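You operate a simulated robot arm through the tools that you are given. There is no shell and no other tool. Be economical: measure what you need, move in short steps, check, and stop when the job is done.

You are at the controls of a simulated two-armed robot. One attempt, no reset.

## Task
Put the two parts named on the card into the yellow bin.
Fine: turn each part's bin to the red pointer, then take the part; top line first.

The check looks at the end state, three seconds after you hand in, the way a careful person would. Anything else that was tipped, shoved, dropped, spilled or broken makes it a failure.

## Robot
Two 6-joint arms with two-finger grippers on one trunk, on a base that drives. Base frame: it is fixed to the floor where the robot stands at the start and does not move with it; the origin is under the middle of the robot, x ahead of it, y to its left, z up; the surface under the hand at the start is at about z = 0.92. Units: m, degrees, N and s.
The left shoulder is at the start at [0.07, 0.176, 1.29], the right one opposite. With the tool pointing down near the work surface each hand reaches from about 0.46 to 0.8 m from the robot's upright axis, wherever it stands, measured 20 degrees to its own side. Places, roughly: carousel [0.7, 0.2, 1]; yellow bin [0.6, -0.4, 0.9]. Payload 2.45 kg a hand.
The TCP of each hand is the grasp point between the finger pads, 0.026 m short of the fingertips. In the tool frame z runs along the fingers and y along their closing line. The gripper opens to 0.096 m. The gripper's body begins 0.069 m behind the TCP.
Orientation is told as [roll, pitch, yaw] about the base's x, y, z axes, in that order, counted from this pose: with the fingers straight down and closing along the base's y, the tool's x points along the base's -x, its y along +y and its z along -z.

## Interface
- The arms move only by the tool drive_tool. It takes "left_commands", "right_commands" or both (then of equal length, played together; a hand with none holds still); each is a list of rows, each a list of 7 numbers: the shift along the tool's x, y, z in units of 200 mm (1.0 is 200 mm), then the turn, a rotation vector about the tool's x, y, z in units of 180 degrees (1.0 is 180 degrees), then the gripper command, from -1 (shut) to 1 (fully open), values between in proportion. In form: [[dx, dy, dz, rx, ry, rz, hand], ...]. A call has 1 to 8 rows; each row is the pose to reach, as a shift and turn from the pose commanded when the call began, along the tool's axes at that moment. A call with a number of a shift or a turn outside -1 to 1 is refused whole. A row lasts 0.2 s, in which the tool goes at most 0.05 m and 8.6 degrees; a call with a longer step from one row to the next is refused whole, and so is a gripper value outside its range. A pose out of reach is approached as far as the arm can. The call stops where the force on the tool passes 60 N (or 10 N more than at its start, if that is more) or the arm is blocked; 0.2 s more then pass. Each finger halts on what it meets, pressing with about 40 N; the grip force reading is that of the motor and also rises with nothing between the fingers. The clock runs only during rows and for 0.2 s after the last one: add rows that repeat a pose to give the fingers time. It gives the time, the measured TCP pose, the force on the tool (base axes), the opening and the grip force at its end, in the units of the frame above (readings bear some noise), with the torque about the TCP (base axes, N m) and any sound that the robot's microphone picked up, and new pictures: "views" is both (left out), scene, wrist or none (wrist: the cameras of the hands that moved).
- Cameras (640 x 400 px; columns grow to the right, rows downward): "scene" is now at [0.1312, -0.0099, 1.5953]; the picture's right is [-0.15, -0.99, 0.00], its down [-0.70, 0.11, -0.71] and it looks along [0.70, -0.11, -0.70] (base axes); focal length 255 px, centre (320, 200). "left" rides on the left gripper at [0.082, -0.003, -0.098] in its tool frame; the picture's right is [0.04, 1.00, 0.00], its down [-0.73, 0.03, -0.68] and it looks along [-0.68, 0.03, 0.73] (tool axes); focal length 256 px, centre (320, 200). "right" rides on the right gripper at [0.082, 0.003, -0.098] in its tool frame; the picture's right is [-0.04, 1.00, 0.00], its down [-0.73, -0.03, -0.68] and it looks along [-0.68, -0.03, 0.73] (tool axes); focal length 256 px, centre (320, 200). There is no depth. A picture from a camera that has moved, and an enlarged one, comes with that camera's place and axes in the base frame and with its lens.
- lift_body(by): slides the trunk up (or, below 0, down) by that many m; the arms and the scene camera ride with it, the base frame stays. It gives what a move gives, with no picture.
- drive_base(legs): drives the robot by 1 to 6 legs, each [ahead, left, turn to the left] in m, m and degrees, along the robot's own axes; the way and the turn of a leg run together, so that a leg with both is an arc; at most 1.5 m and 180 degrees a leg. The arms and the cameras ride along, it lands a little off, and it stops where it bumps. It gives what a move gives, and a new picture of the scene camera.
- pan_tilt(pan, tilt): turns the head with the scene camera to pan (to the left, within 86 degrees either way) and tilt (down, from -29 to 69), counted from straight ahead of the robot. It gives what a move gives, and a new picture of the scene camera.
- close_up(camera, box): a new picture of the part [left, top, right, bottom] of that camera's present view, enlarged. The clock stands still meanwhile.
- hand_in(): hands the job in; it is judged then, once.

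Work in short steps. Places have to be worked out from the pictures, the camera data and where the tool is seen: move nearer, look again, correct. Check each grasp and each placing, and mend what went wrong. You have 120 turns and 260 pictures in all, those below and enlarged ones among them. Open the grippers and draw the arms clear of the work before you hand the job in, unless the task says otherwise; then end with one line.

The tools are called after "Emit:" by a JSON object that holds its "op" and its "data". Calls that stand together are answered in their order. drive_tool: Moves the arms, as the interface text tells. Its arguments: {"type":"object","properties":{"left_commands":{"type":"array","items":{"type":"array","items":{"type":"number"}}},"right_commands":{"type":"array","items":{"type":"array","items":{"type":"number"}}},"views":{"type":"string","enum":["both","scene","wrist","none"]}},"required":[]} The other tools are called the same way: lift_body (by) slides the trunk up or down; drive_base (legs) drives the base; pan_tilt (pan, tilt) turns the head that bears the scene camera; close_up (camera, box) takes an enlarged picture of a part of a camera's view; hand_in () hands the job in.

At the start:

```text
time: 0.0
left_eef_pos: [0.4841, 0.2142, 1.3298]
left_ee_rot: [-0.1, 0.0, 0.0]
left_wrist_force: [0.4, -1.0, 0.3]
left_torque: [0.01, -0.02, 0.0]
left_grip_width: 0.0961
left_finger_force: 0.1
right_eef_pos: [0.5265, -0.2955, 1.2972]
right_ee_rot: [0.0, -0.1, -0.1]
right_wrist_force: [0.0, 0.3, -0.4]
right_torque: [0.01, 0.02, 0.01]
right_grip_width: 0.0959
right_finger_force: 0.0
trunk travel left (down, up): [-0.775, 0.065]
robot x, y, heading: [0.0015, -0.0005, 0.1]
head pan, tilt: [-8.6, 44.7]
```

scene: 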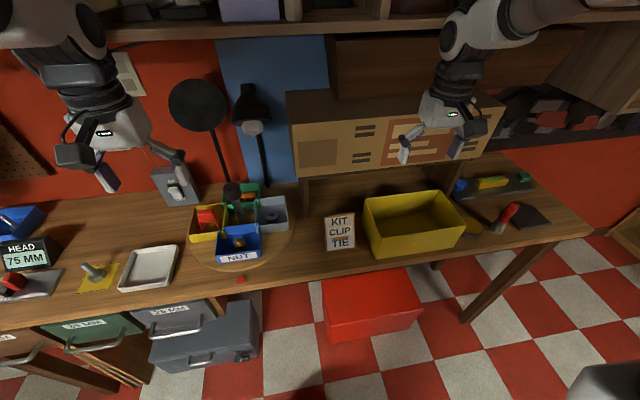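
right: 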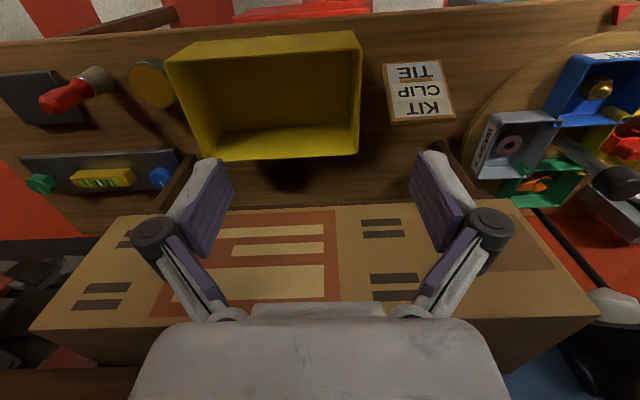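
left: 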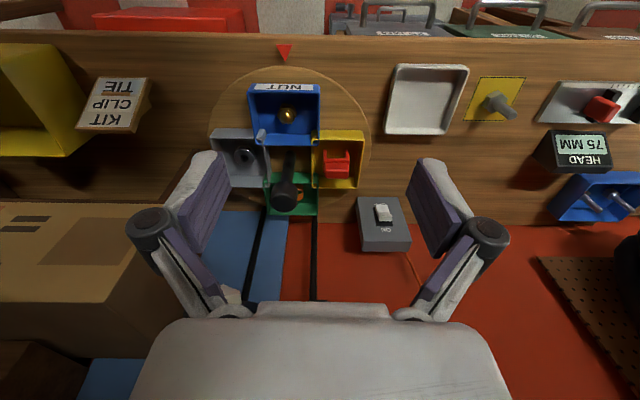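

The card reads KIT / CLIP / TIE and the carousel has four bins. I'll take enlarged views to read the labels.

Emit:
{"op": "close_up", "data": {"camera": "scene", "box": [170, 160, 370, 290]}}

Emit:
{"op": "close_up", "data": {"camera": "left", "box": [190, 40, 430, 260]}}

Emit:
{"op": "close_up", "data": {"camera": "right", "box": [360, 30, 640, 220]}}

```text
3.08 times, centred on (270, 225) of scene
camera zoom: at [0.1312, -0.0099, 1.5953], right [-0.15, -0.99, 0.0], down [-0.7, 0.11, -0.71], along [0.7, -0.11, -0.7], focal length 786 px, centre (474, 123)
```

zoom: 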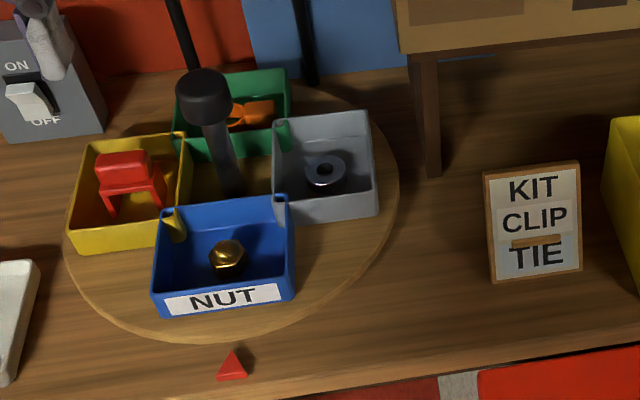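

```text
1.82 times, centred on (310, 150) of left
camera zoom: at [0.4014, 0.2111, 1.429], right [-0.04, 1.0, 0.0], down [0.73, 0.03, 0.68], along [0.68, 0.03, -0.73], focal length 465 px, centre (338, 291)
```

zoom: 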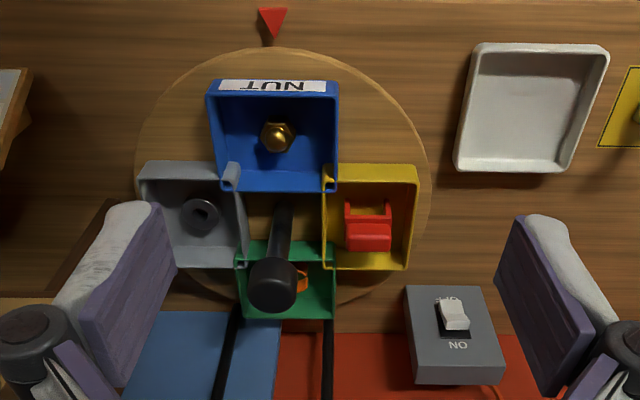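

```text
2.11 times, centred on (500, 125) of right
camera zoom: at [0.4441, -0.2915, 1.3944], right [0.04, 1.0, 0.0], down [0.73, -0.03, 0.68], along [0.68, -0.03, -0.73], focal length 539 px, centre (-59, 358)
```

zoom: 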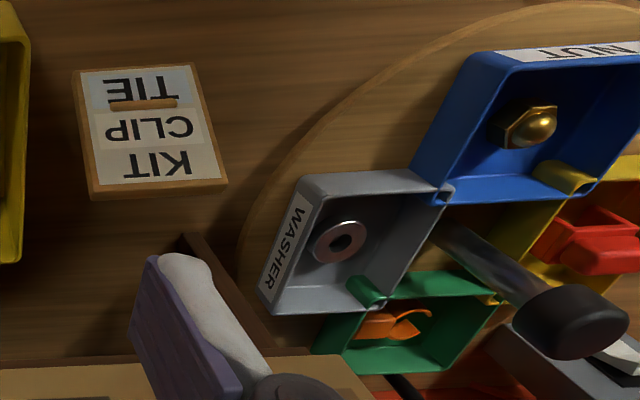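

Geometry puts the knob at about (0.72, 0.16, 1.08), on a vertical post at the carousel's centre. I'll move the left hand part of the way towards a point above it and look again.

Emit:
{"op": "drive_tool", "data": {"left_commands": [[-0.15, -0.05, 0.05, 0, 0, 0, 1], [-0.3, -0.1, 0.1, 0, 0, 0, 1], [-0.45, -0.15, 0.15, 0, 0, 0, 1], [-0.6, -0.2, 0.2, 0, 0, 0, 1], [-0.75, -0.24, 0.25, 0, 0, 0, 1], [-0.8, -0.27, 0.3, 0, 0, 0, 1]]}}

```text
time: 1.4
left_eef_pos: [0.6325, 0.1637, 1.2788]
left_ee_rot: [-0.2, -0.7, 0.1]
left_wrist_force: [-0.7, 0.4, -0.2]
left_torque: [0.01, -0.03, -0.01]
left_grip_width: 0.096
left_finger_force: 0.1
right_eef_pos: [0.5139, -0.2908, 1.3035]
right_ee_rot: [-0.3, -0.7, 0.1]
right_wrist_force: [-0.1, 0.4, 0.0]
right_torque: [0.03, 0.0, 0.0]
right_grip_width: 0.0962
right_finger_force: 0.1
trunk travel left (down, up): [-0.775, 0.065]
robot x, y, heading: [-0.001, 0.0018, 0.4]
head pan, tilt: [-8.6, 44.7]
camera scene: at [0.1157, -0.0053, 1.597], right [-0.15, -0.99, 0.0], down [-0.69, 0.1, -0.72], along [0.71, -0.11, -0.7], focal length 255 px, centre (320, 200)
camera left: at [0.5482, 0.1611, 1.3768], right [-0.04, 1.0, 0.0], down [0.72, 0.03, 0.69], along [0.69, 0.03, -0.72], focal length 256 px, centre (320, 200)
```

scene: 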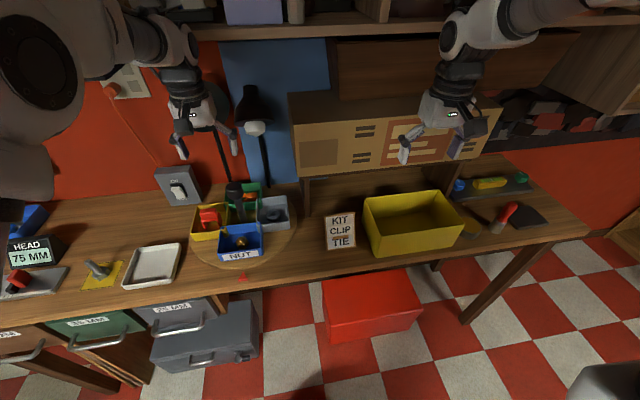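
left: 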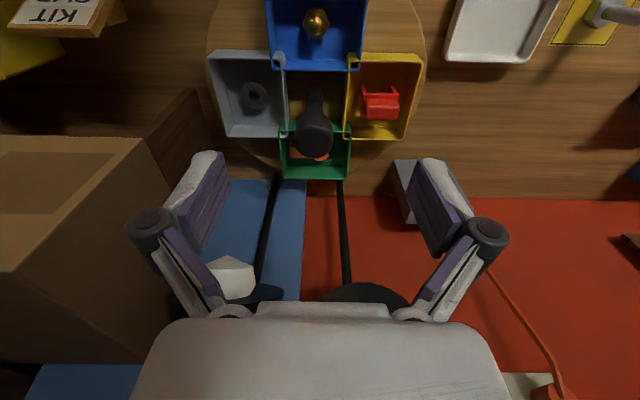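

The knob checks out at about (0.72, 0.16, 1.087), with the cardboard box clear at y < -0.03. I'll move above the knob and pre-turn the yaw by -45°, so I can then turn the carousel by +90°.

Emit:
{"op": "drive_tool", "data": {"left_commands": [[-0.08, 0, 0.08, 0, 0, 0.042, 1], [-0.16, 0, 0.16, 0, 0, 0.084, 1], [-0.24, 0, 0.24, 0, 0, 0.126, 1], [-0.32, -0.01, 0.32, 0, 0, 0.168, 1], [-0.38, -0.02, 0.4, 0, 0, 0.21, 1], [-0.44, -0.02, 0.48, 0, 0, 0.25, 1], [-0.44, -0.02, 0.48, 0, 0, 0.25, 1]]}}

```text
time: 3.0
left_eef_pos: [0.7343, 0.1557, 1.1707]
left_ee_rot: [-0.1, 0.0, -45.1]
left_wrist_force: [-0.3, -0.7, 0.3]
left_torque: [0.02, 0.01, -0.02]
left_grip_width: 0.0958
left_finger_force: 0.1
right_eef_pos: [0.5294, -0.2945, 1.2953]
right_ee_rot: [0.0, 0.2, -0.1]
right_wrist_force: [0.5, -0.3, -0.4]
right_torque: [0.02, 0.04, -0.02]
right_grip_width: 0.0961
right_finger_force: 0.0
trunk travel left (down, up): [-0.775, 0.065]
robot x, y, heading: [-0.0042, -0.0006, 0.0]
head pan, tilt: [-8.6, 44.7]
camera scene: at [0.1353, -0.0109, 1.5948], right [-0.15, -0.99, 0.0], down [-0.7, 0.11, -0.71], along [0.7, -0.11, -0.71], focal length 255 px, centre (320, 200)
camera left: at [0.6736, 0.2119, 1.2707], right [0.68, 0.73, 0.0], down [0.54, -0.5, 0.68], along [0.5, -0.46, -0.74], focal length 256 px, centre (320, 200)
```

scene: 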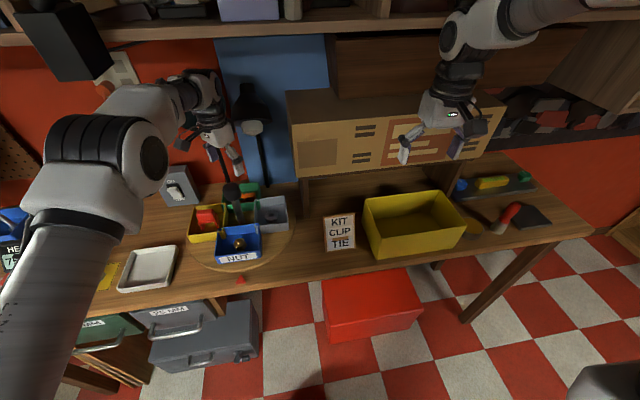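
left: 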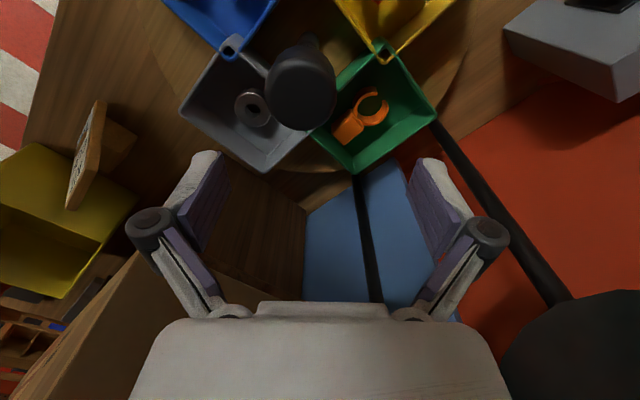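

From this view the knob's centre is at about (0.708, 0.167), so I'm off by (-0.026, +0.011). I'll correct that, come down slightly and recheck.

Emit:
{"op": "drive_tool", "data": {"left_commands": [[0.065, -0.025, 0, 0, 0, 0, 1], [0.13, -0.05, 0.08, 0, 0, 0, 1], [0.13, -0.05, 0.15, 0, 0, 0, 1], [0.13, -0.05, 0.15, 0, 0, 0, 1]], "views": "wrist"}}

Emit:
{"op": "close_up", "data": {"camera": "scene", "box": [150, 100, 310, 270]}}

```text
time: 4.0
left_eef_pos: [0.7071, 0.1664, 1.1417]
left_ee_rot: [0.0, 0.0, -45.0]
left_wrist_force: [-0.1, 0.8, 0.3]
left_torque: [-0.02, 0.0, -0.02]
left_grip_width: 0.0961
left_finger_force: 0.1
right_eef_pos: [0.5267, -0.2944, 1.2978]
right_ee_rot: [0.0, 0.0, 0.0]
right_wrist_force: [0.0, -0.4, 0.2]
right_torque: [0.0, 0.0, 0.01]
right_grip_width: 0.0962
right_finger_force: 0.0
trunk travel left (down, up): [-0.775, 0.065]
robot x, y, heading: [0.0008, 0.0041, -0.0]
head pan, tilt: [-8.6, 44.7]
camera left: at [0.6462, 0.2226, 1.2426], right [0.68, 0.73, 0.0], down [0.54, -0.5, 0.68], along [0.5, -0.46, -0.73], focal length 256 px, centre (320, 200)
```

left: 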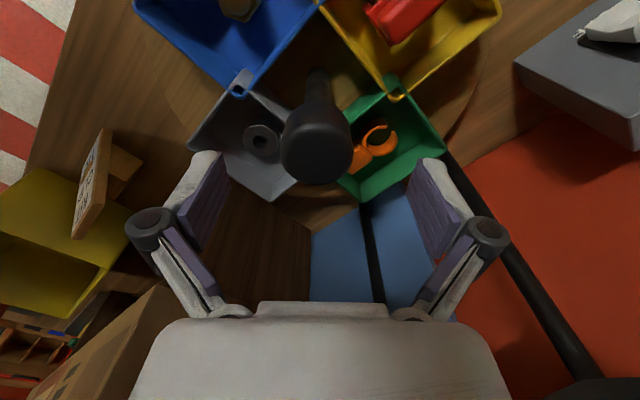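

```text
2.35 times, centred on (230, 185) of scene
camera zoom: at [0.132, -0.0097, 1.5953], right [-0.15, -0.99, 0.0], down [-0.7, 0.11, -0.71], along [0.7, -0.11, -0.7], focal length 601 px, centre (532, 235)
```

zoom: 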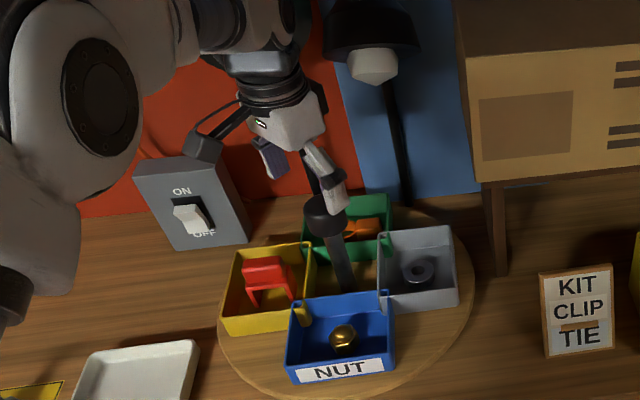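

Alignment is good: the knob's top sits at about (317, 150) and the TCP axis projects to about (320, 143). I'll come down to z ≈ 1.085 with the hand open and check the view.

Emit:
{"op": "drive_tool", "data": {"left_commands": [[0, 0, 0.07, 0, 0, 0, 1], [0, 0, 0.14, 0, 0, 0, 1], [0, 0, 0.21, 0, 0, 0, 1], [0, 0, 0.27, 0, 0, 0, 1], [0, 0, 0.27, 0, 0, 0, 1]], "views": "wrist"}}

Emit:
{"op": "close_up", "data": {"camera": "scene", "box": [170, 110, 290, 230]}}

```text
time: 5.2
left_eef_pos: [0.7069, 0.1666, 1.0884]
left_ee_rot: [0.0, -0.1, -45.0]
left_wrist_force: [0.0, -0.2, 0.4]
left_torque: [-0.01, 0.01, 0.0]
left_grip_width: 0.096
left_finger_force: 0.1
right_eef_pos: [0.5253, -0.2953, 1.2964]
right_ee_rot: [0.0, -0.1, 0.1]
right_wrist_force: [0.1, 0.1, -0.7]
right_torque: [-0.02, 0.01, 0.0]
right_grip_width: 0.096
right_finger_force: 0.1
trunk travel left (down, up): [-0.775, 0.065]
robot x, y, heading: [-0.0017, -0.0002, -0.1]
head pan, tilt: [-8.6, 44.7]
camera left: at [0.6451, 0.2218, 1.1883], right [0.68, 0.73, 0.0], down [0.54, -0.5, 0.68], along [0.5, -0.46, -0.73], focal length 256 px, centre (320, 200)
```

left: 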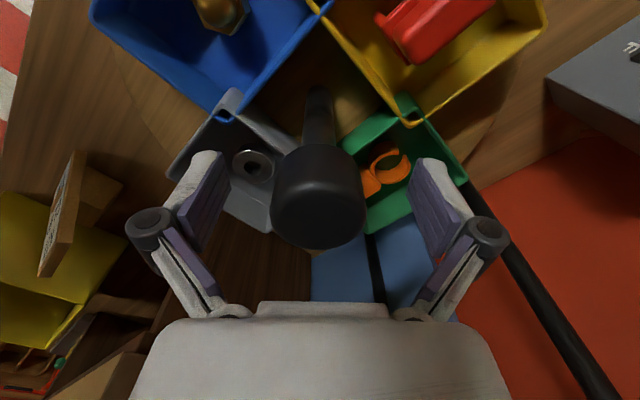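

```text
3.33 times, centred on (230, 170) of scene
camera zoom: at [0.1312, -0.0099, 1.5953], right [-0.15, -0.99, 0.0], down [-0.7, 0.11, -0.71], along [0.7, -0.11, -0.7], focal length 851 px, centre (620, 300)
```

zoom: 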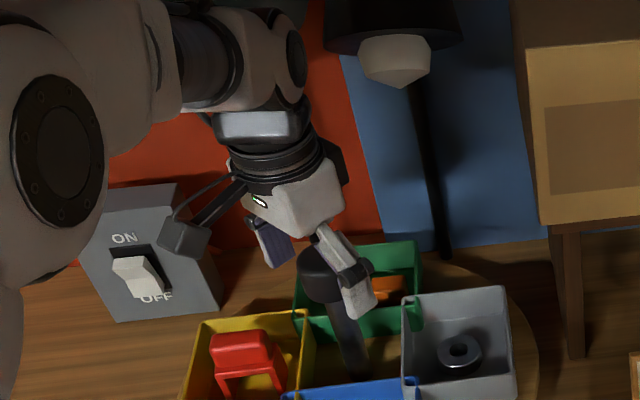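

The knob is centred between the pads at finger height. I'll close on it.

Emit:
{"op": "drive_tool", "data": {"left_commands": [[0, 0, 0, 0, 0, 0, 0.4], [0, 0, 0, 0, 0, 0, 0], [0, 0, 0, 0, 0, 0, -1], [0, 0, 0, 0, 0, 0, -1]], "views": "wrist"}}

```text
time: 6.2
left_eef_pos: [0.7049, 0.166, 1.0888]
left_ee_rot: [-0.1, 0.0, -45.0]
left_wrist_force: [-2.5, -2.1, -1.5]
left_torque: [-0.05, 0.18, 0.19]
left_grip_width: 0.0456
left_finger_force: 45.1
right_eef_pos: [0.5258, -0.295, 1.2972]
right_ee_rot: [-0.1, 0.0, -0.1]
right_wrist_force: [0.4, -1.2, 0.4]
right_torque: [-0.02, 0.0, 0.01]
right_grip_width: 0.0959
right_finger_force: 0.0
trunk travel left (down, up): [-0.775, 0.065]
robot x, y, heading: [-0.0013, -0.001, 0.1]
head pan, tilt: [-8.6, 44.7]
camera left: at [0.6449, 0.2213, 1.1886], right [0.68, 0.73, 0.0], down [0.54, -0.5, 0.68], along [0.5, -0.46, -0.73], focal length 256 px, centre (320, 200)
```

left: 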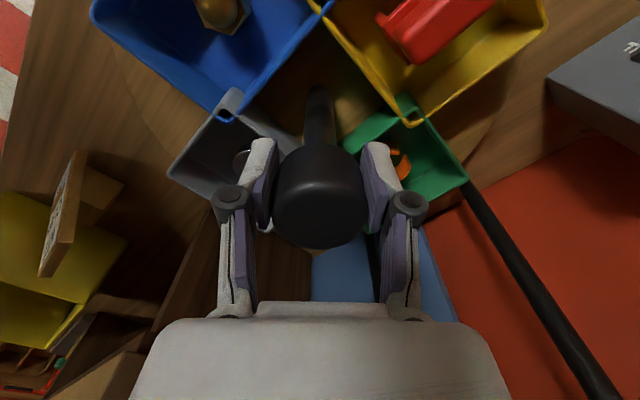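

The knob is gripped at 46 mm with low side force. I'll try a slow +20° turn.

Emit:
{"op": "drive_tool", "data": {"left_commands": [[0, 0, 0, 0, 0, -0.02, -1], [0, 0, 0, 0, 0, -0.04, -1], [0, 0, 0, 0, 0, -0.06, -1], [0, 0, 0, 0, 0, -0.08, -1], [0, 0, 0, 0, 0, -0.1, -1], [0, 0, 0, 0, 0, -0.111, -1]], "views": "both"}}

```text
time: 7.6
left_eef_pos: [0.7033, 0.1629, 1.09]
left_ee_rot: [0.1, 0.2, -25.0]
left_wrist_force: [-24.0, -22.0, -19.4]
left_torque: [-0.42, 0.82, -0.39]
left_grip_width: 0.046
left_finger_force: 45.4
right_eef_pos: [0.5238, -0.2988, 1.296]
right_ee_rot: [0.3, -0.1, 0.1]
right_wrist_force: [0.0, -0.7, 1.1]
right_torque: [-0.01, 0.02, -0.01]
right_grip_width: 0.096
right_finger_force: 0.1
trunk travel left (down, up): [-0.775, 0.065]
robot x, y, heading: [-0.0048, -0.0007, 0.2]
head pan, tilt: [-8.6, 44.7]
camera scene: at [0.1287, -0.0148, 1.5953], right [-0.15, -0.99, 0.0], down [-0.69, 0.11, -0.71], along [0.7, -0.1, -0.7], focal length 255 px, centre (320, 200)
camera left: at [0.6281, 0.1945, 1.1891], right [0.39, 0.92, 0.0], down [0.68, -0.29, 0.68], along [0.62, -0.26, -0.74], focal length 256 px, centre (320, 200)
```

scene: 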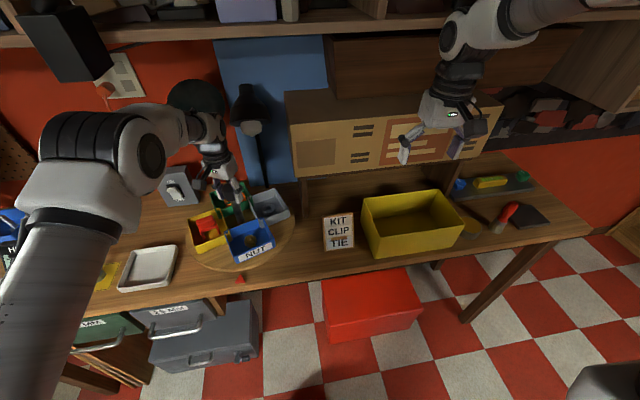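
left: 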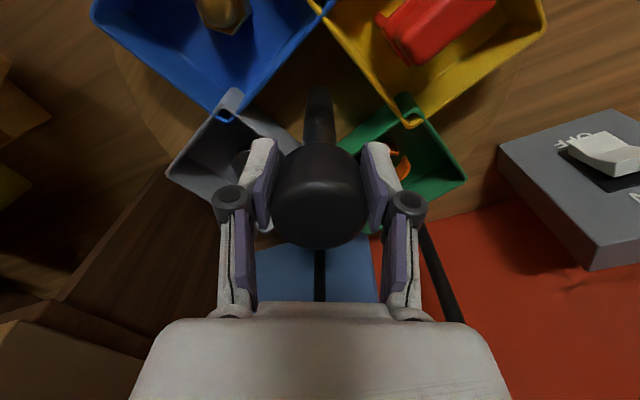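

The carousel turned rigidly with the hand by 20°. The side force of (-24, -22) N means my grip is about 10 mm off the axis, which I now put at (0.713, 0.160). I'll open a little, recentre and grip again.

Emit:
{"op": "drive_tool", "data": {"left_commands": [[0, 0, 0, 0, 0, 0, 0.5], [0, 0, 0, 0, 0, 0, 0.5], [-0.049, -0.01, 0, 0, 0, 0, 0.5], [-0.049, -0.01, 0, 0, 0, 0, 0.5], [-0.049, -0.01, 0, 0, 0, 0, -1], [-0.049, -0.01, 0, 0, 0, 0, -1], [-0.049, -0.01, 0, 0, 0, 0, -1]], "views": "wrist"}}

```text
time: 9.2
left_eef_pos: [0.7145, 0.1579, 1.0898]
left_ee_rot: [0.2, 0.0, -25.0]
left_wrist_force: [-2.3, -11.5, 1.2]
left_torque: [-0.5, 0.4, -0.03]
left_grip_width: 0.0456
left_finger_force: 45.4
right_eef_pos: [0.5251, -0.297, 1.2975]
right_ee_rot: [0.2, 0.0, 0.0]
right_wrist_force: [-0.2, -0.5, 0.6]
right_torque: [0.03, 0.02, -0.02]
right_grip_width: 0.096
right_finger_force: 0.0
trunk travel left (down, up): [-0.775, 0.065]
robot x, y, heading: [0.0011, -0.0007, 0.0]
head pan, tilt: [-8.6, 44.7]
camera left: at [0.6378, 0.19, 1.1896], right [0.39, 0.92, 0.0], down [0.68, -0.28, 0.68], along [0.63, -0.26, -0.73], focal length 256 px, centre (320, 200)
```

left: 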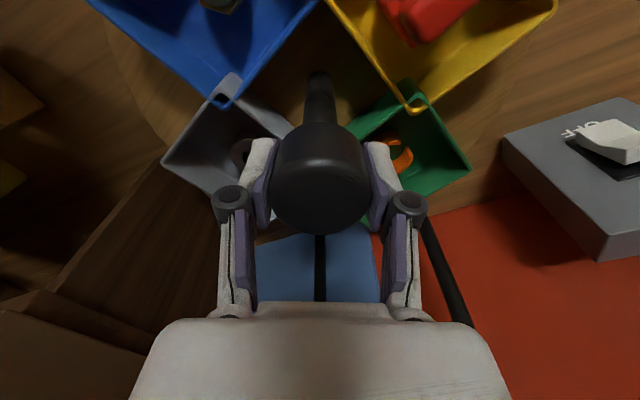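

Now centred with a small residual force. Continuing with another 35°.

Emit:
{"op": "drive_tool", "data": {"left_commands": [[0, -0.005, 0, 0, 0, -0.025, -1], [0, -0.008, 0, 0, 0, -0.05, -1], [0, -0.008, 0, 0, 0, -0.075, -1], [0, -0.008, 0, 0, 0, -0.1, -1], [0, -0.008, 0, 0, 0, -0.125, -1], [0, -0.008, 0, 0, 0, -0.15, -1], [0, -0.008, 0, 0, 0, -0.175, -1], [0, -0.008, 0, 0, 0, -0.194, -1]], "views": "scene"}}

```text
time: 11.0
left_eef_pos: [0.7144, 0.1591, 1.09]
left_ee_rot: [0.2, -0.1, 10.0]
left_wrist_force: [3.6, -7.2, 4.5]
left_torque: [-0.27, 1.18, -0.15]
left_grip_width: 0.0457
left_finger_force: 44.7
right_eef_pos: [0.5268, -0.2952, 1.2964]
right_ee_rot: [0.1, -0.1, 0.0]
right_wrist_force: [0.0, 0.7, -0.3]
right_torque: [0.0, -0.02, -0.04]
right_grip_width: 0.096
right_finger_force: 0.0
trunk travel left (down, up): [-0.775, 0.065]
robot x, y, heading: [-0.0013, -0.0017, 0.1]
head pan, tilt: [-8.6, 44.7]
camera scene: at [0.1315, -0.012, 1.5954], right [-0.15, -0.99, 0.0], down [-0.7, 0.11, -0.71], along [0.7, -0.11, -0.7], focal length 255 px, centre (320, 200)
```

scene: 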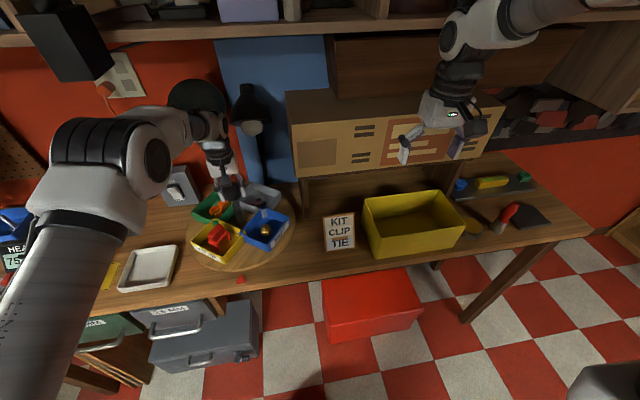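

Turning smoothly with low force. I'll do the final 35°, to yaw +45.

Emit:
{"op": "drive_tool", "data": {"left_commands": [[0, 0, 0, 0, 0, -0.025, -1], [0, 0, 0, 0, 0, -0.05, -1], [0, 0, 0, 0, 0, -0.075, -1], [0, 0, 0, 0, 0, -0.1, -1], [0, 0, 0, 0, 0, -0.125, -1], [0, 0, 0, 0, 0, -0.15, -1], [0, 0, 0, 0, 0, -0.175, -1], [0, 0, 0, 0, 0, -0.195, -1]], "views": "none"}}

Emit:
{"op": "close_up", "data": {"camera": "scene", "box": [170, 160, 330, 290]}}

```text
time: 12.8
left_eef_pos: [0.7134, 0.1597, 1.0896]
left_ee_rot: [0.0, -0.1, 45.1]
left_wrist_force: [4.9, -1.0, 8.1]
left_torque: [0.39, -0.24, -0.12]
left_grip_width: 0.0459
left_finger_force: 45.0
right_eef_pos: [0.5258, -0.2958, 1.2972]
right_ee_rot: [0.0, 0.0, 0.0]
right_wrist_force: [-0.1, 0.4, 0.6]
right_torque: [-0.01, 0.03, 0.01]
right_grip_width: 0.0958
right_finger_force: 0.2
trunk travel left (down, up): [-0.775, 0.065]
robot x, y, heading: [0.0026, -0.0, -0.1]
head pan, tilt: [-8.6, 44.7]
```

```text
3.08 times, centred on (250, 225) of scene
camera zoom: at [0.1309, -0.0107, 1.5954], right [-0.15, -0.99, 0.0], down [-0.7, 0.11, -0.71], along [0.7, -0.11, -0.7], focal length 786 px, centre (535, 123)
```

zoom: 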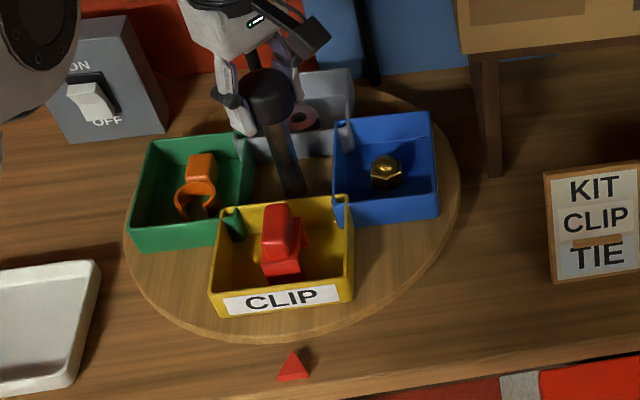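

CLIP is at the pointer in the yellow holder, and TIE must be the green one. I'll open the left hand, lift it straight off and then check that the carousel stays put.

Emit:
{"op": "drive_tool", "data": {"left_commands": [[0, 0, 0, 0, 0, 0, 0.3], [0, 0, 0, 0, 0, 0, 1], [0, 0, 0, 0, 0, 0, 1], [0, 0, -0.15, 0, 0, 0, 1], [0, 0, -0.35, 0, 0, 0, 1], [0, 0, -0.55, 0, 0, 0, 1], [0, 0, -0.75, 0, 0, 0, 1], [0, 0, -0.95, 0, 0, 0, 1]], "views": "wrist"}}

```text
time: 14.8
left_eef_pos: [0.7033, 0.1583, 1.2343]
left_ee_rot: [3.8, 3.3, 44.9]
left_wrist_force: [0.0, -1.6, 0.9]
left_torque: [0.0, 0.01, 0.01]
left_grip_width: 0.0958
left_finger_force: 0.1
right_eef_pos: [0.5215, -0.2935, 1.2997]
right_ee_rot: [0.0, -0.1, 0.1]
right_wrist_force: [0.5, 0.2, 1.1]
right_torque: [-0.01, 0.01, -0.04]
right_grip_width: 0.0958
right_finger_force: 0.0
trunk travel left (down, up): [-0.775, 0.065]
robot x, y, heading: [-0.0015, -0.0018, -0.2]
head pan, tilt: [-8.6, 44.7]
stopped in row 8 (left hand): the arm was blocked; the commanded pose is now the measured one
camera left: at [0.6549, 0.0992, 1.3378], right [-0.73, 0.68, 0.07], down [0.56, 0.53, 0.64], along [0.4, 0.5, -0.77], focal length 256 px, centre (320, 200)
```

left: 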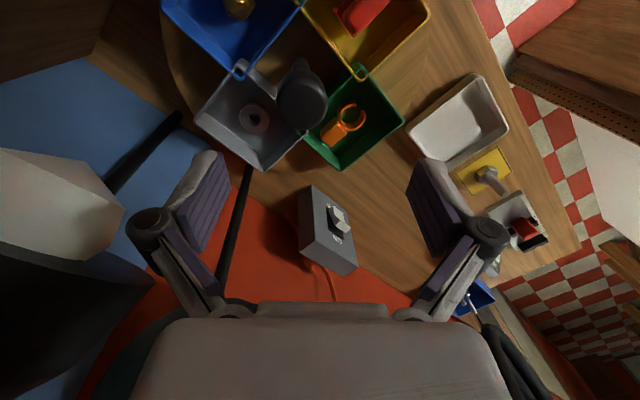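

The lift ended at a reach limit, with forces at zero. The hand is well clear of the knob, so I'll draw it back and to the left.

Emit:
{"op": "drive_tool", "data": {"left_commands": [[0, 0.15, 0, 0, 0, 0, 1], [0.0, 0.35, 0, 0, 0, 0, 1], [0.0, 0.55, 0, 0, 0, 0, 1], [0, 0.75, 0, 0, 0, 0, 1], [0, 0.95, 0, 0, 0, 0, 1]], "views": "both"}}

```text
time: 16.2
left_eef_pos: [0.6149, 0.2317, 1.25]
left_ee_rot: [4.5, 2.2, 40.3]
left_wrist_force: [-0.4, 0.3, 0.0]
left_torque: [-0.03, 0.03, 0.03]
left_grip_width: 0.0962
left_finger_force: 0.0
right_eef_pos: [0.5246, -0.3487, 1.2933]
right_ee_rot: [0.9, 0.0, -4.1]
right_wrist_force: [-0.3, -1.1, 0.1]
right_torque: [0.07, 0.01, 0.01]
right_grip_width: 0.096
right_finger_force: 0.1
trunk travel left (down, up): [-0.775, 0.065]
robot x, y, heading: [0.0211, 0.001, -4.3]
head pan, tilt: [-8.6, 44.7]
stopped in row 5 (left hand): the arm was blocked; the commanded pose is now the measured one
camera scene: at [0.1513, -0.0403, 1.5957], right [-0.22, -0.98, -0.01], down [-0.69, 0.16, -0.71], along [0.69, -0.15, -0.71], focal length 255 px, centre (320, 200)
camera left: at [0.5628, 0.1727, 1.3531], right [-0.67, 0.73, 0.08], down [0.6, 0.47, 0.65], along [0.44, 0.49, -0.76], focal length 256 px, centre (320, 200)
```

scene: 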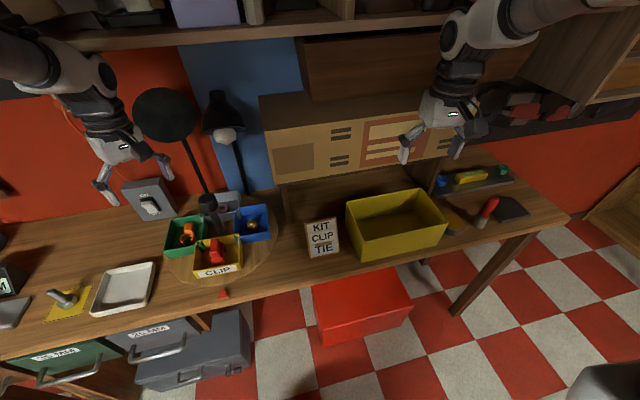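
left: 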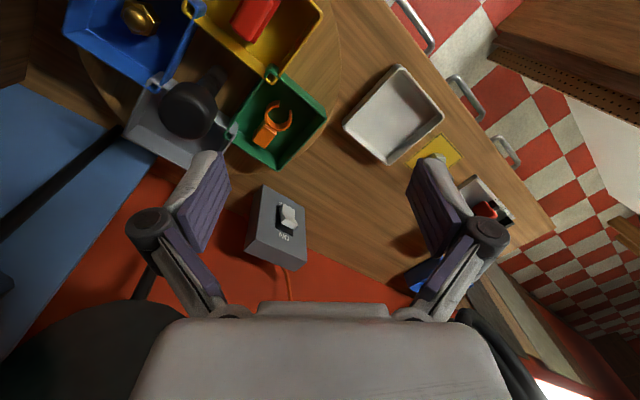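

The base was pushed round to -4.3°, so some part of the left arm is pressing on something. I'll look up and to the left to find what it's touching.

Emit:
{"op": "pan_tilt", "data": {"pan": 35, "tilt": 15}}

```text
time: 17.3
left_eef_pos: [0.6144, 0.2317, 1.2507]
left_ee_rot: [4.7, 2.3, 40.8]
left_wrist_force: [-0.3, -0.2, 0.1]
left_torque: [-0.01, 0.06, 0.02]
left_grip_width: 0.0961
left_finger_force: 0.1
right_eef_pos: [0.5266, -0.3503, 1.2917]
right_ee_rot: [0.9, 0.1, -3.8]
right_wrist_force: [-0.3, 0.3, -0.1]
right_torque: [-0.01, -0.01, 0.01]
right_grip_width: 0.0961
right_finger_force: 0.2
trunk travel left (down, up): [-0.775, 0.065]
robot x, y, heading: [0.0244, -0.001, -3.8]
head pan, tilt: [35.0, 15.0]
camera scene: at [0.1532, 0.0216, 1.6421], right [0.52, -0.86, -0.02], down [-0.22, -0.12, -0.97], along [0.83, 0.5, -0.25], focal length 255 px, centre (320, 200)
```

scene: 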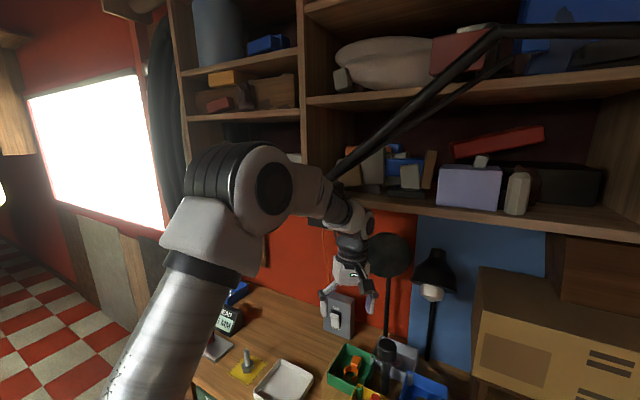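

A black strut runs into the area behind my forearm, so I'll enlarge that part.

Emit:
{"op": "close_up", "data": {"camera": "scene", "box": [240, 90, 480, 320]}}

Emit:
{"op": "close_up", "data": {"camera": "scene", "box": [300, 0, 640, 240]}}

```text
1.74 times, centred on (360, 205) of scene
camera zoom: at [0.1532, 0.0216, 1.6421], right [0.52, -0.86, -0.02], down [-0.22, -0.12, -0.97], along [0.83, 0.5, -0.25], focal length 444 px, centre (250, 191)
```

zoom: 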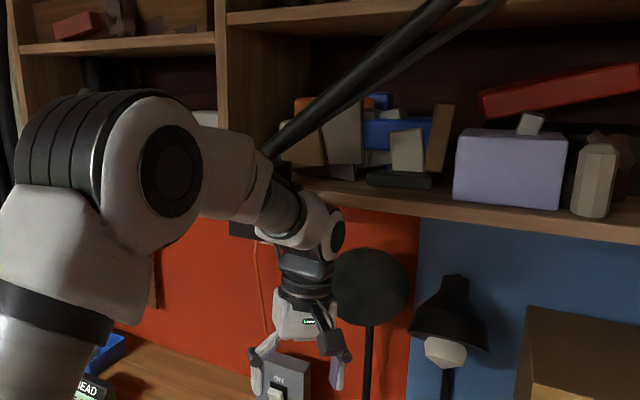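

```text
1.67 times, centred on (470, 120) of scene
camera zoom: at [0.1532, 0.0216, 1.6421], right [0.52, -0.86, -0.02], down [-0.22, -0.12, -0.97], along [0.83, 0.5, -0.25], focal length 426 px, centre (70, 333)
```

zoom: 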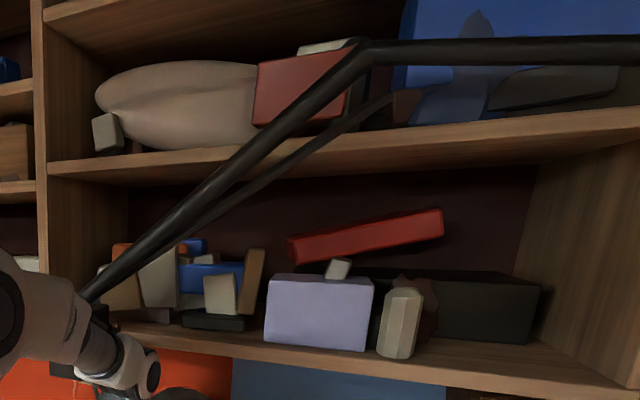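

The black strut is an overhead boom, and its head sits right at my raised forearm and wrist. I must lower the arm to free it, so I'll go down 0.09 m, which still clears everything on the carousel, and watch.

Emit:
{"op": "drive_tool", "data": {"left_commands": [[0, 0, 0.12, 0, 0, 0, 1], [0, 0, 0.24, 0, 0, 0, 1], [0, 0, 0.36, 0, 0, 0, 1], [0, 0, 0.46, 0, 0, 0, 1], [0, 0, 0.46, 0, 0, 0, 1]], "views": "both"}}

```text
time: 18.5
left_eef_pos: [0.6047, 0.2516, 1.158]
left_ee_rot: [3.9, 2.8, 40.9]
left_wrist_force: [0.1, -0.8, 0.1]
left_torque: [0.08, 0.0, 0.0]
left_grip_width: 0.096
left_finger_force: 0.2
right_eef_pos: [0.5253, -0.3329, 1.2956]
right_ee_rot: [0.3, -0.2, -3.6]
right_wrist_force: [0.1, -1.5, 0.1]
right_torque: [0.09, 0.01, 0.03]
right_grip_width: 0.096
right_finger_force: 0.1
trunk travel left (down, up): [-0.775, 0.065]
robot x, y, heading: [0.023, 0.0003, -3.6]
head pan, tilt: [35.0, 15.0]
camera scene: at [0.1496, 0.0418, 1.6419], right [0.52, -0.85, 0.0], down [-0.22, -0.13, -0.97], along [0.83, 0.5, -0.26], focal length 255 px, centre (320, 200)
camera left: at [0.5529, 0.1932, 1.2606], right [-0.68, 0.73, 0.07], down [0.59, 0.49, 0.64], along [0.43, 0.48, -0.76], focal length 256 px, centre (320, 200)
```

scene: 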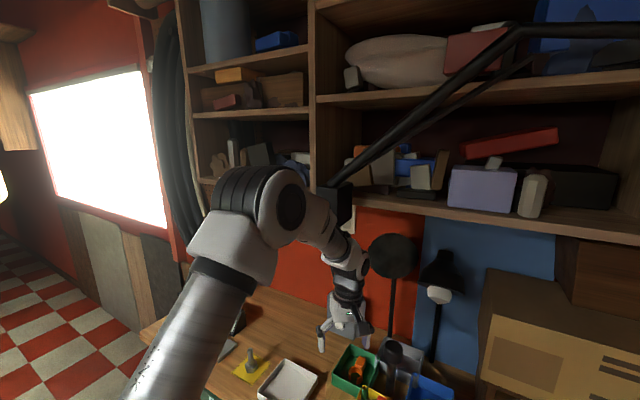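
left: 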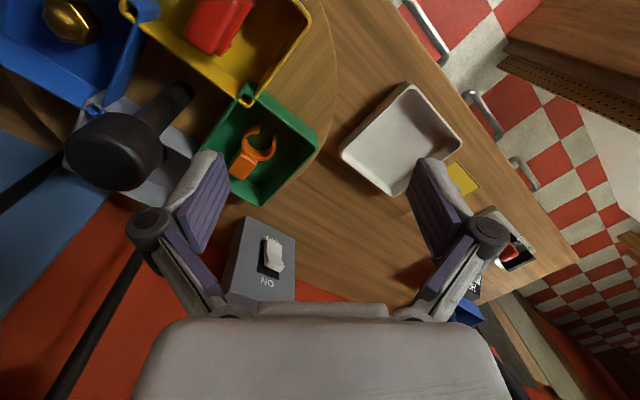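

Free again: the boom head is at about (0.57, 0.25, 1.51) and doesn't appear to have moved. I'll park the left hand low, back and to the left, keeping the forearm beneath the boom.

Emit:
{"op": "drive_tool", "data": {"left_commands": [[0, 0.1, 0.05, 0, 0, 0, 1], [0, 0.22, 0.1, 0, 0, 0, 1], [0, 0.34, 0.15, 0, 0, 0, 1], [0, 0.46, 0.18, 0, 0, 0, 1], [0, 0.58, 0.2, 0, 0, 0, 1], [0, 0.69, 0.2, 0, 0, 0, 1]], "views": "scene"}}

```text
time: 19.9
left_eef_pos: [0.5093, 0.362, 1.1255]
left_ee_rot: [3.7, 2.9, 40.9]
left_wrist_force: [0.3, 0.1, -0.8]
left_torque: [0.0, -0.02, -0.05]
left_grip_width: 0.0958
left_finger_force: 0.1
right_eef_pos: [0.5234, -0.3283, 1.2975]
right_ee_rot: [-0.1, -0.2, -3.8]
right_wrist_force: [-0.3, -0.5, 0.7]
right_torque: [0.01, -0.04, 0.0]
right_grip_width: 0.0962
right_finger_force: 0.1
trunk travel left (down, up): [-0.775, 0.065]
robot x, y, heading: [0.0184, 0.0004, -3.8]
head pan, tilt: [35.0, 15.0]
camera scene: at [0.1491, 0.0485, 1.6418], right [0.52, -0.86, 0.0], down [-0.22, -0.13, -0.97], along [0.83, 0.5, -0.26], focal length 255 px, centre (320, 200)
```

scene: 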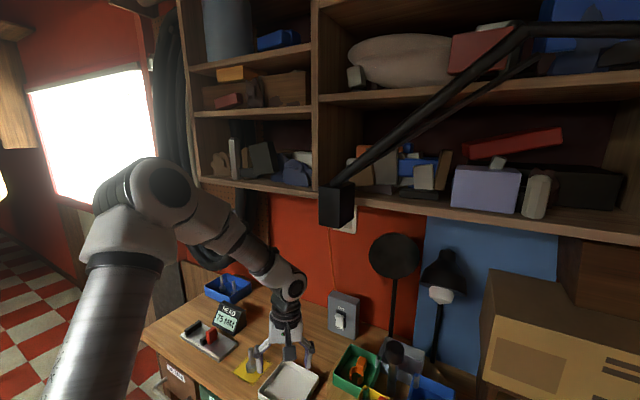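

The boom is intact and the left arm is clear. I'll square the base back up to its original pose and aim the head at the carousel.

Emit:
{"op": "drive_base", "data": {"legs": [[-0.018, 0, 3.8]]}}

Emit:
{"op": "pan_tilt", "data": {"pan": 5, "tilt": 45}}

Emit:
{"op": "close_up", "data": {"camera": "scene", "box": [200, 140, 400, 280]}}

```text
time: 20.8
left_eef_pos: [0.4741, 0.3898, 1.1244]
left_ee_rot: [4.0, 3.0, 44.6]
left_wrist_force: [0.4, 0.4, 0.0]
left_torque: [-0.01, 0.04, 0.02]
left_grip_width: 0.0961
left_finger_force: 0.1
right_eef_pos: [0.5328, -0.2968, 1.2935]
right_ee_rot: [0.1, 0.2, 0.1]
right_wrist_force: [1.3, -0.5, -0.3]
right_torque: [-0.02, 0.03, -0.01]
right_grip_width: 0.096
right_finger_force: 0.0
trunk travel left (down, up): [-0.775, 0.065]
robot x, y, heading: [0.0013, 0.0034, 0.1]
head pan, tilt: [35.0, 15.0]
camera scene: at [0.1361, 0.0531, 1.6412], right [0.57, -0.82, 0.0], down [-0.22, -0.15, -0.97], along [0.79, 0.55, -0.26], focal length 255 px, centre (320, 200)
```

scene: 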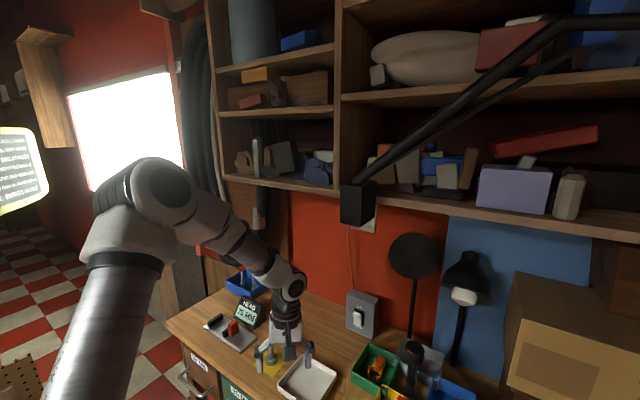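

```text
time: 21.7
left_eef_pos: [0.4682, 0.3917, 1.1262]
left_ee_rot: [3.7, 2.9, 44.8]
left_wrist_force: [0.5, 0.6, 0.1]
left_torque: [-0.01, -0.03, -0.04]
left_grip_width: 0.0961
left_finger_force: 0.0
right_eef_pos: [0.5265, -0.2936, 1.2973]
right_ee_rot: [-0.1, -0.1, 0.0]
right_wrist_force: [-0.2, -0.2, -0.6]
right_torque: [0.03, -0.01, 0.01]
right_grip_width: 0.096
right_finger_force: 0.1
trunk travel left (down, up): [-0.775, 0.065]
robot x, y, heading: [0.0031, 0.0019, 0.1]
head pan, tilt: [5.0, 45.0]
camera scene: at [0.1332, 0.0106, 1.5951], right [0.09, -1.0, 0.0], down [-0.7, -0.06, -0.71], along [0.71, 0.06, -0.71], focal length 255 px, centre (320, 200)
```

scene: 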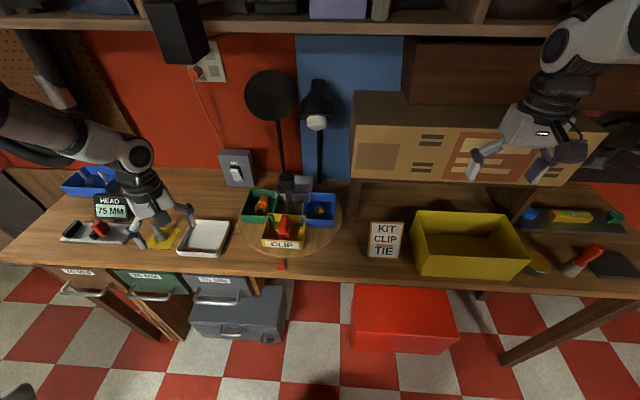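

```text
2.86 times, centred on (300, 210) of scene
camera zoom: at [0.1332, 0.0106, 1.5951], right [0.09, -1.0, 0.0], down [-0.7, -0.06, -0.71], along [0.71, 0.06, -0.71], focal length 730 px, centre (377, 171)
```

zoom: 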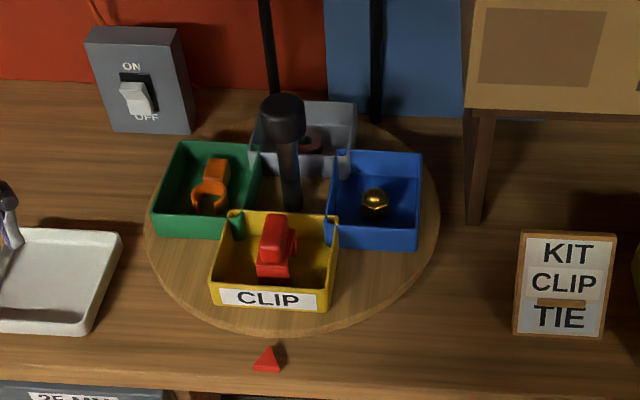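

The carousel stayed at CLIP, and the bin, pointer and centre line up at y ≈ 0.16. The left hand is parked, so I'll bring the right hand over at about z = 1.2, below the boom.

Emit:
{"op": "drive_tool", "data": {"right_commands": [[0, 0.12, 0.06, 0, 0, 0, 1], [0, 0.27, 0.12, 0, 0, 0, 1], [0, 0.42, 0.2, 0, 0, 0, 1], [0, 0.57, 0.28, 0, 0, 0, 1], [0, 0.72, 0.36, 0, 0, 0, 1], [0, 0.86, 0.42, 0, 0, 0, 1], [0, 1.0, 0.48, 0, 0, 0, 1]], "views": "none"}}

Emit:
{"op": "drive_tool", "data": {"right_commands": [[0, 0.12, 0, 0, 0, 0, 1], [0, 0.27, 0, 0, 0, 0, 1], [0, 0.42, 0, 0, 0, 0, 1], [-0.05, 0.57, 0, 0, 0, 0, 1], [-0.1, 0.72, 0, 0, 0, 0, 1], [-0.15, 0.86, 0, 0, 0, 0, 1], [-0.2, 1.0, 0, 0, 0, 0, 1], [-0.2, 1.0, 0, 0, 0, 0, 1]], "views": "both"}}

```text
time: 23.3
left_eef_pos: [0.4702, 0.3908, 1.1258]
left_ee_rot: [3.8, 3.0, 44.6]
left_wrist_force: [-0.3, 0.1, 0.3]
left_torque: [0.02, -0.04, -0.03]
left_grip_width: 0.0959
left_finger_force: 0.1
right_eef_pos: [0.5406, -0.1167, 1.2186]
right_ee_rot: [4.1, -1.1, -2.3]
right_wrist_force: [0.1, 0.0, -0.9]
right_torque: [0.04, 0.0, 0.0]
right_grip_width: 0.096
right_finger_force: 0.0
right hand out of reach, approached as far as the arm can: row 7
trunk travel left (down, up): [-0.775, 0.065]
robot x, y, heading: [0.0001, 0.0002, -0.1]
head pan, tilt: [5.0, 45.0]
```

```text
time: 25.1
left_eef_pos: [0.4689, 0.3913, 1.1253]
left_ee_rot: [3.9, 2.8, 44.6]
left_wrist_force: [-1.0, 0.4, -0.5]
left_torque: [-0.03, 0.01, 0.01]
left_grip_width: 0.0958
left_finger_force: 0.1
right_eef_pos: [0.6688, -0.017, 1.223]
right_ee_rot: [0.9, 0.1, -1.2]
right_wrist_force: [0.0, -0.5, -0.6]
right_torque: [0.03, 0.03, -0.01]
right_grip_width: 0.0957
right_finger_force: 0.0
right hand out of reach, approached as far as the arm can: row 1, 2, 3, 4, 5, 6, 7, 8
trunk travel left (down, up): [-0.775, 0.065]
robot x, y, heading: [0.0043, 0.0007, 0.1]
head pan, tilt: [5.0, 45.0]
camera scene: at [0.1343, 0.0098, 1.5949], right [0.09, -1.0, 0.0], down [-0.7, -0.06, -0.71], along [0.7, 0.06, -0.71], focal length 255 px, centre (320, 200)
camera right: at [0.588, -0.0139, 1.3199], right [0.06, 1.0, 0.02], down [0.73, -0.06, 0.68], along [0.68, -0.03, -0.74], focal length 256 px, centre (320, 200)
```

scene: 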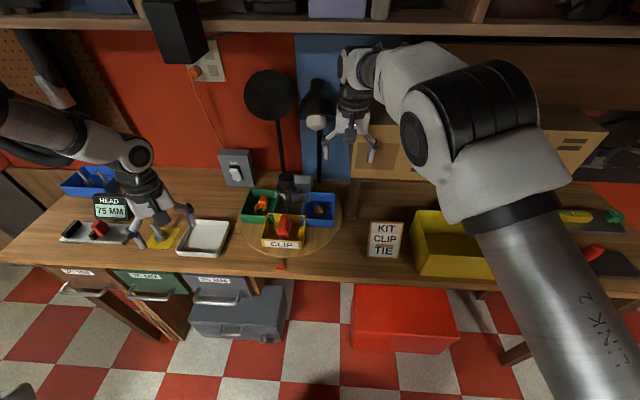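
right: 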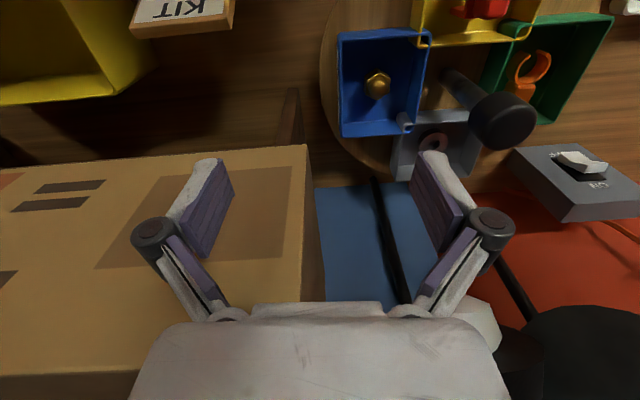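

The right arm can't reach that far left and slid forward towards the box instead. I'll back it straight off and return it to its starting place, and use the left hand for picking, rotating the base to carry the part over.

Emit:
{"op": "drive_tool", "data": {"right_commands": [[0.12, 0, 0, 0, 0, 0, 1], [0.3, 0, 0, 0, 0, 0, 1], [0.48, -0.05, 0, 0, 0, 0, 1], [0.6, -0.2, 0, 0, 0, 0, 1], [0.65, -0.4, 0, 0, 0, 0, 1], [0.65, -0.6, 0, 0, 0, 0, 1], [0.65, -0.8, -0.1, 0, 0, 0, 1], [0.65, -1.0, -0.2, 0, 0, 0, 1]], "views": "scene"}}

```text
time: 25.9
left_eef_pos: [0.4702, 0.3905, 1.1256]
left_ee_rot: [3.8, 3.0, 44.7]
left_wrist_force: [-0.9, -0.1, -0.1]
left_torque: [0.0, -0.03, 0.03]
left_grip_width: 0.0961
left_finger_force: 0.1
right_eef_pos: [0.5831, -0.0684, 1.1285]
right_ee_rot: [1.7, 11.7, -1.8]
right_wrist_force: [-0.1, -0.6, 0.1]
right_torque: [-0.03, 0.0, 0.01]
right_grip_width: 0.0959
right_finger_force: 0.1
right hand out of reach, approached as far as the arm can: row 1, 2, 3, 4
trunk travel left (down, up): [-0.775, 0.065]
robot x, y, heading: [0.0014, -0.0015, 0.0]
head pan, tilt: [5.0, 45.0]
stopped in row 4 (right hand): the arm was blocked; the commanded pose is now the measured one
camera scene: at [0.1339, 0.0105, 1.5949], right [0.09, -1.0, 0.0], down [-0.7, -0.06, -0.71], along [0.7, 0.06, -0.71], focal length 255 px, centre (320, 200)
```

scene: 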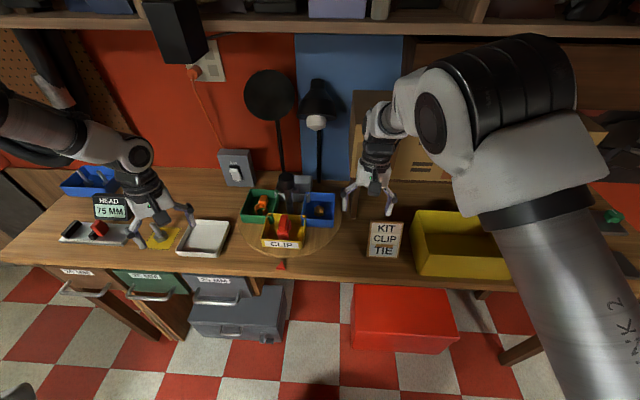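

The force is zero, so it stopped on a joint limit rather than a contact. Now (0.583, -0.068, 1.128); I'll move it right and up, back towards the reachable zone.

Emit:
{"op": "drive_tool", "data": {"right_commands": [[0, -0.12, -0.05, 0, 0, 0, 1], [0, -0.28, -0.12, 0, 0, 0, 1], [0.05, -0.44, -0.2, 0, 0, 0, 1], [0.1, -0.6, -0.28, 0, 0, 0, 1], [0.15, -0.76, -0.36, 0, 0.0, 0, 1], [0.2, -0.9, -0.42, 0, 0, 0, 1]], "views": "scene"}}

```text
time: 27.4
left_eef_pos: [0.4695, 0.3903, 1.1262]
left_ee_rot: [3.8, 2.8, 44.5]
left_wrist_force: [-0.1, -0.9, 0.4]
left_torque: [-0.05, -0.01, 0.0]
left_grip_width: 0.0961
left_finger_force: 0.1
right_eef_pos: [0.5519, -0.2526, 1.2128]
right_ee_rot: [1.7, 11.5, -1.5]
right_wrist_force: [0.0, 0.1, 0.5]
right_torque: [0.02, 0.02, 0.01]
right_grip_width: 0.096
right_finger_force: 0.1
trunk travel left (down, up): [-0.775, 0.065]
robot x, y, heading: [0.0014, 0.0017, -0.1]
head pan, tilt: [5.0, 45.0]
camera scene: at [0.1337, 0.0079, 1.595], right [0.09, -1.0, 0.0], down [-0.7, -0.06, -0.71], along [0.7, 0.06, -0.71], focal length 255 px, centre (320, 200)
```

scene: 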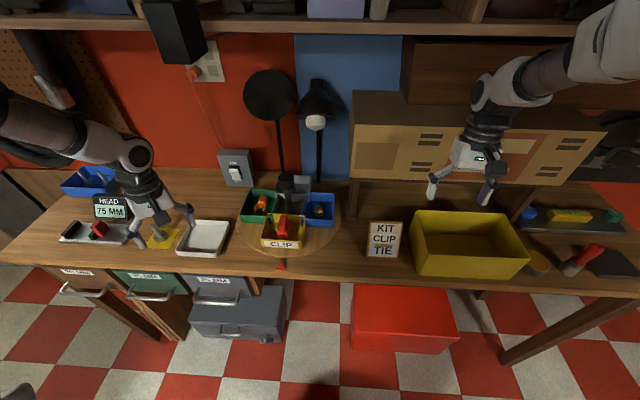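

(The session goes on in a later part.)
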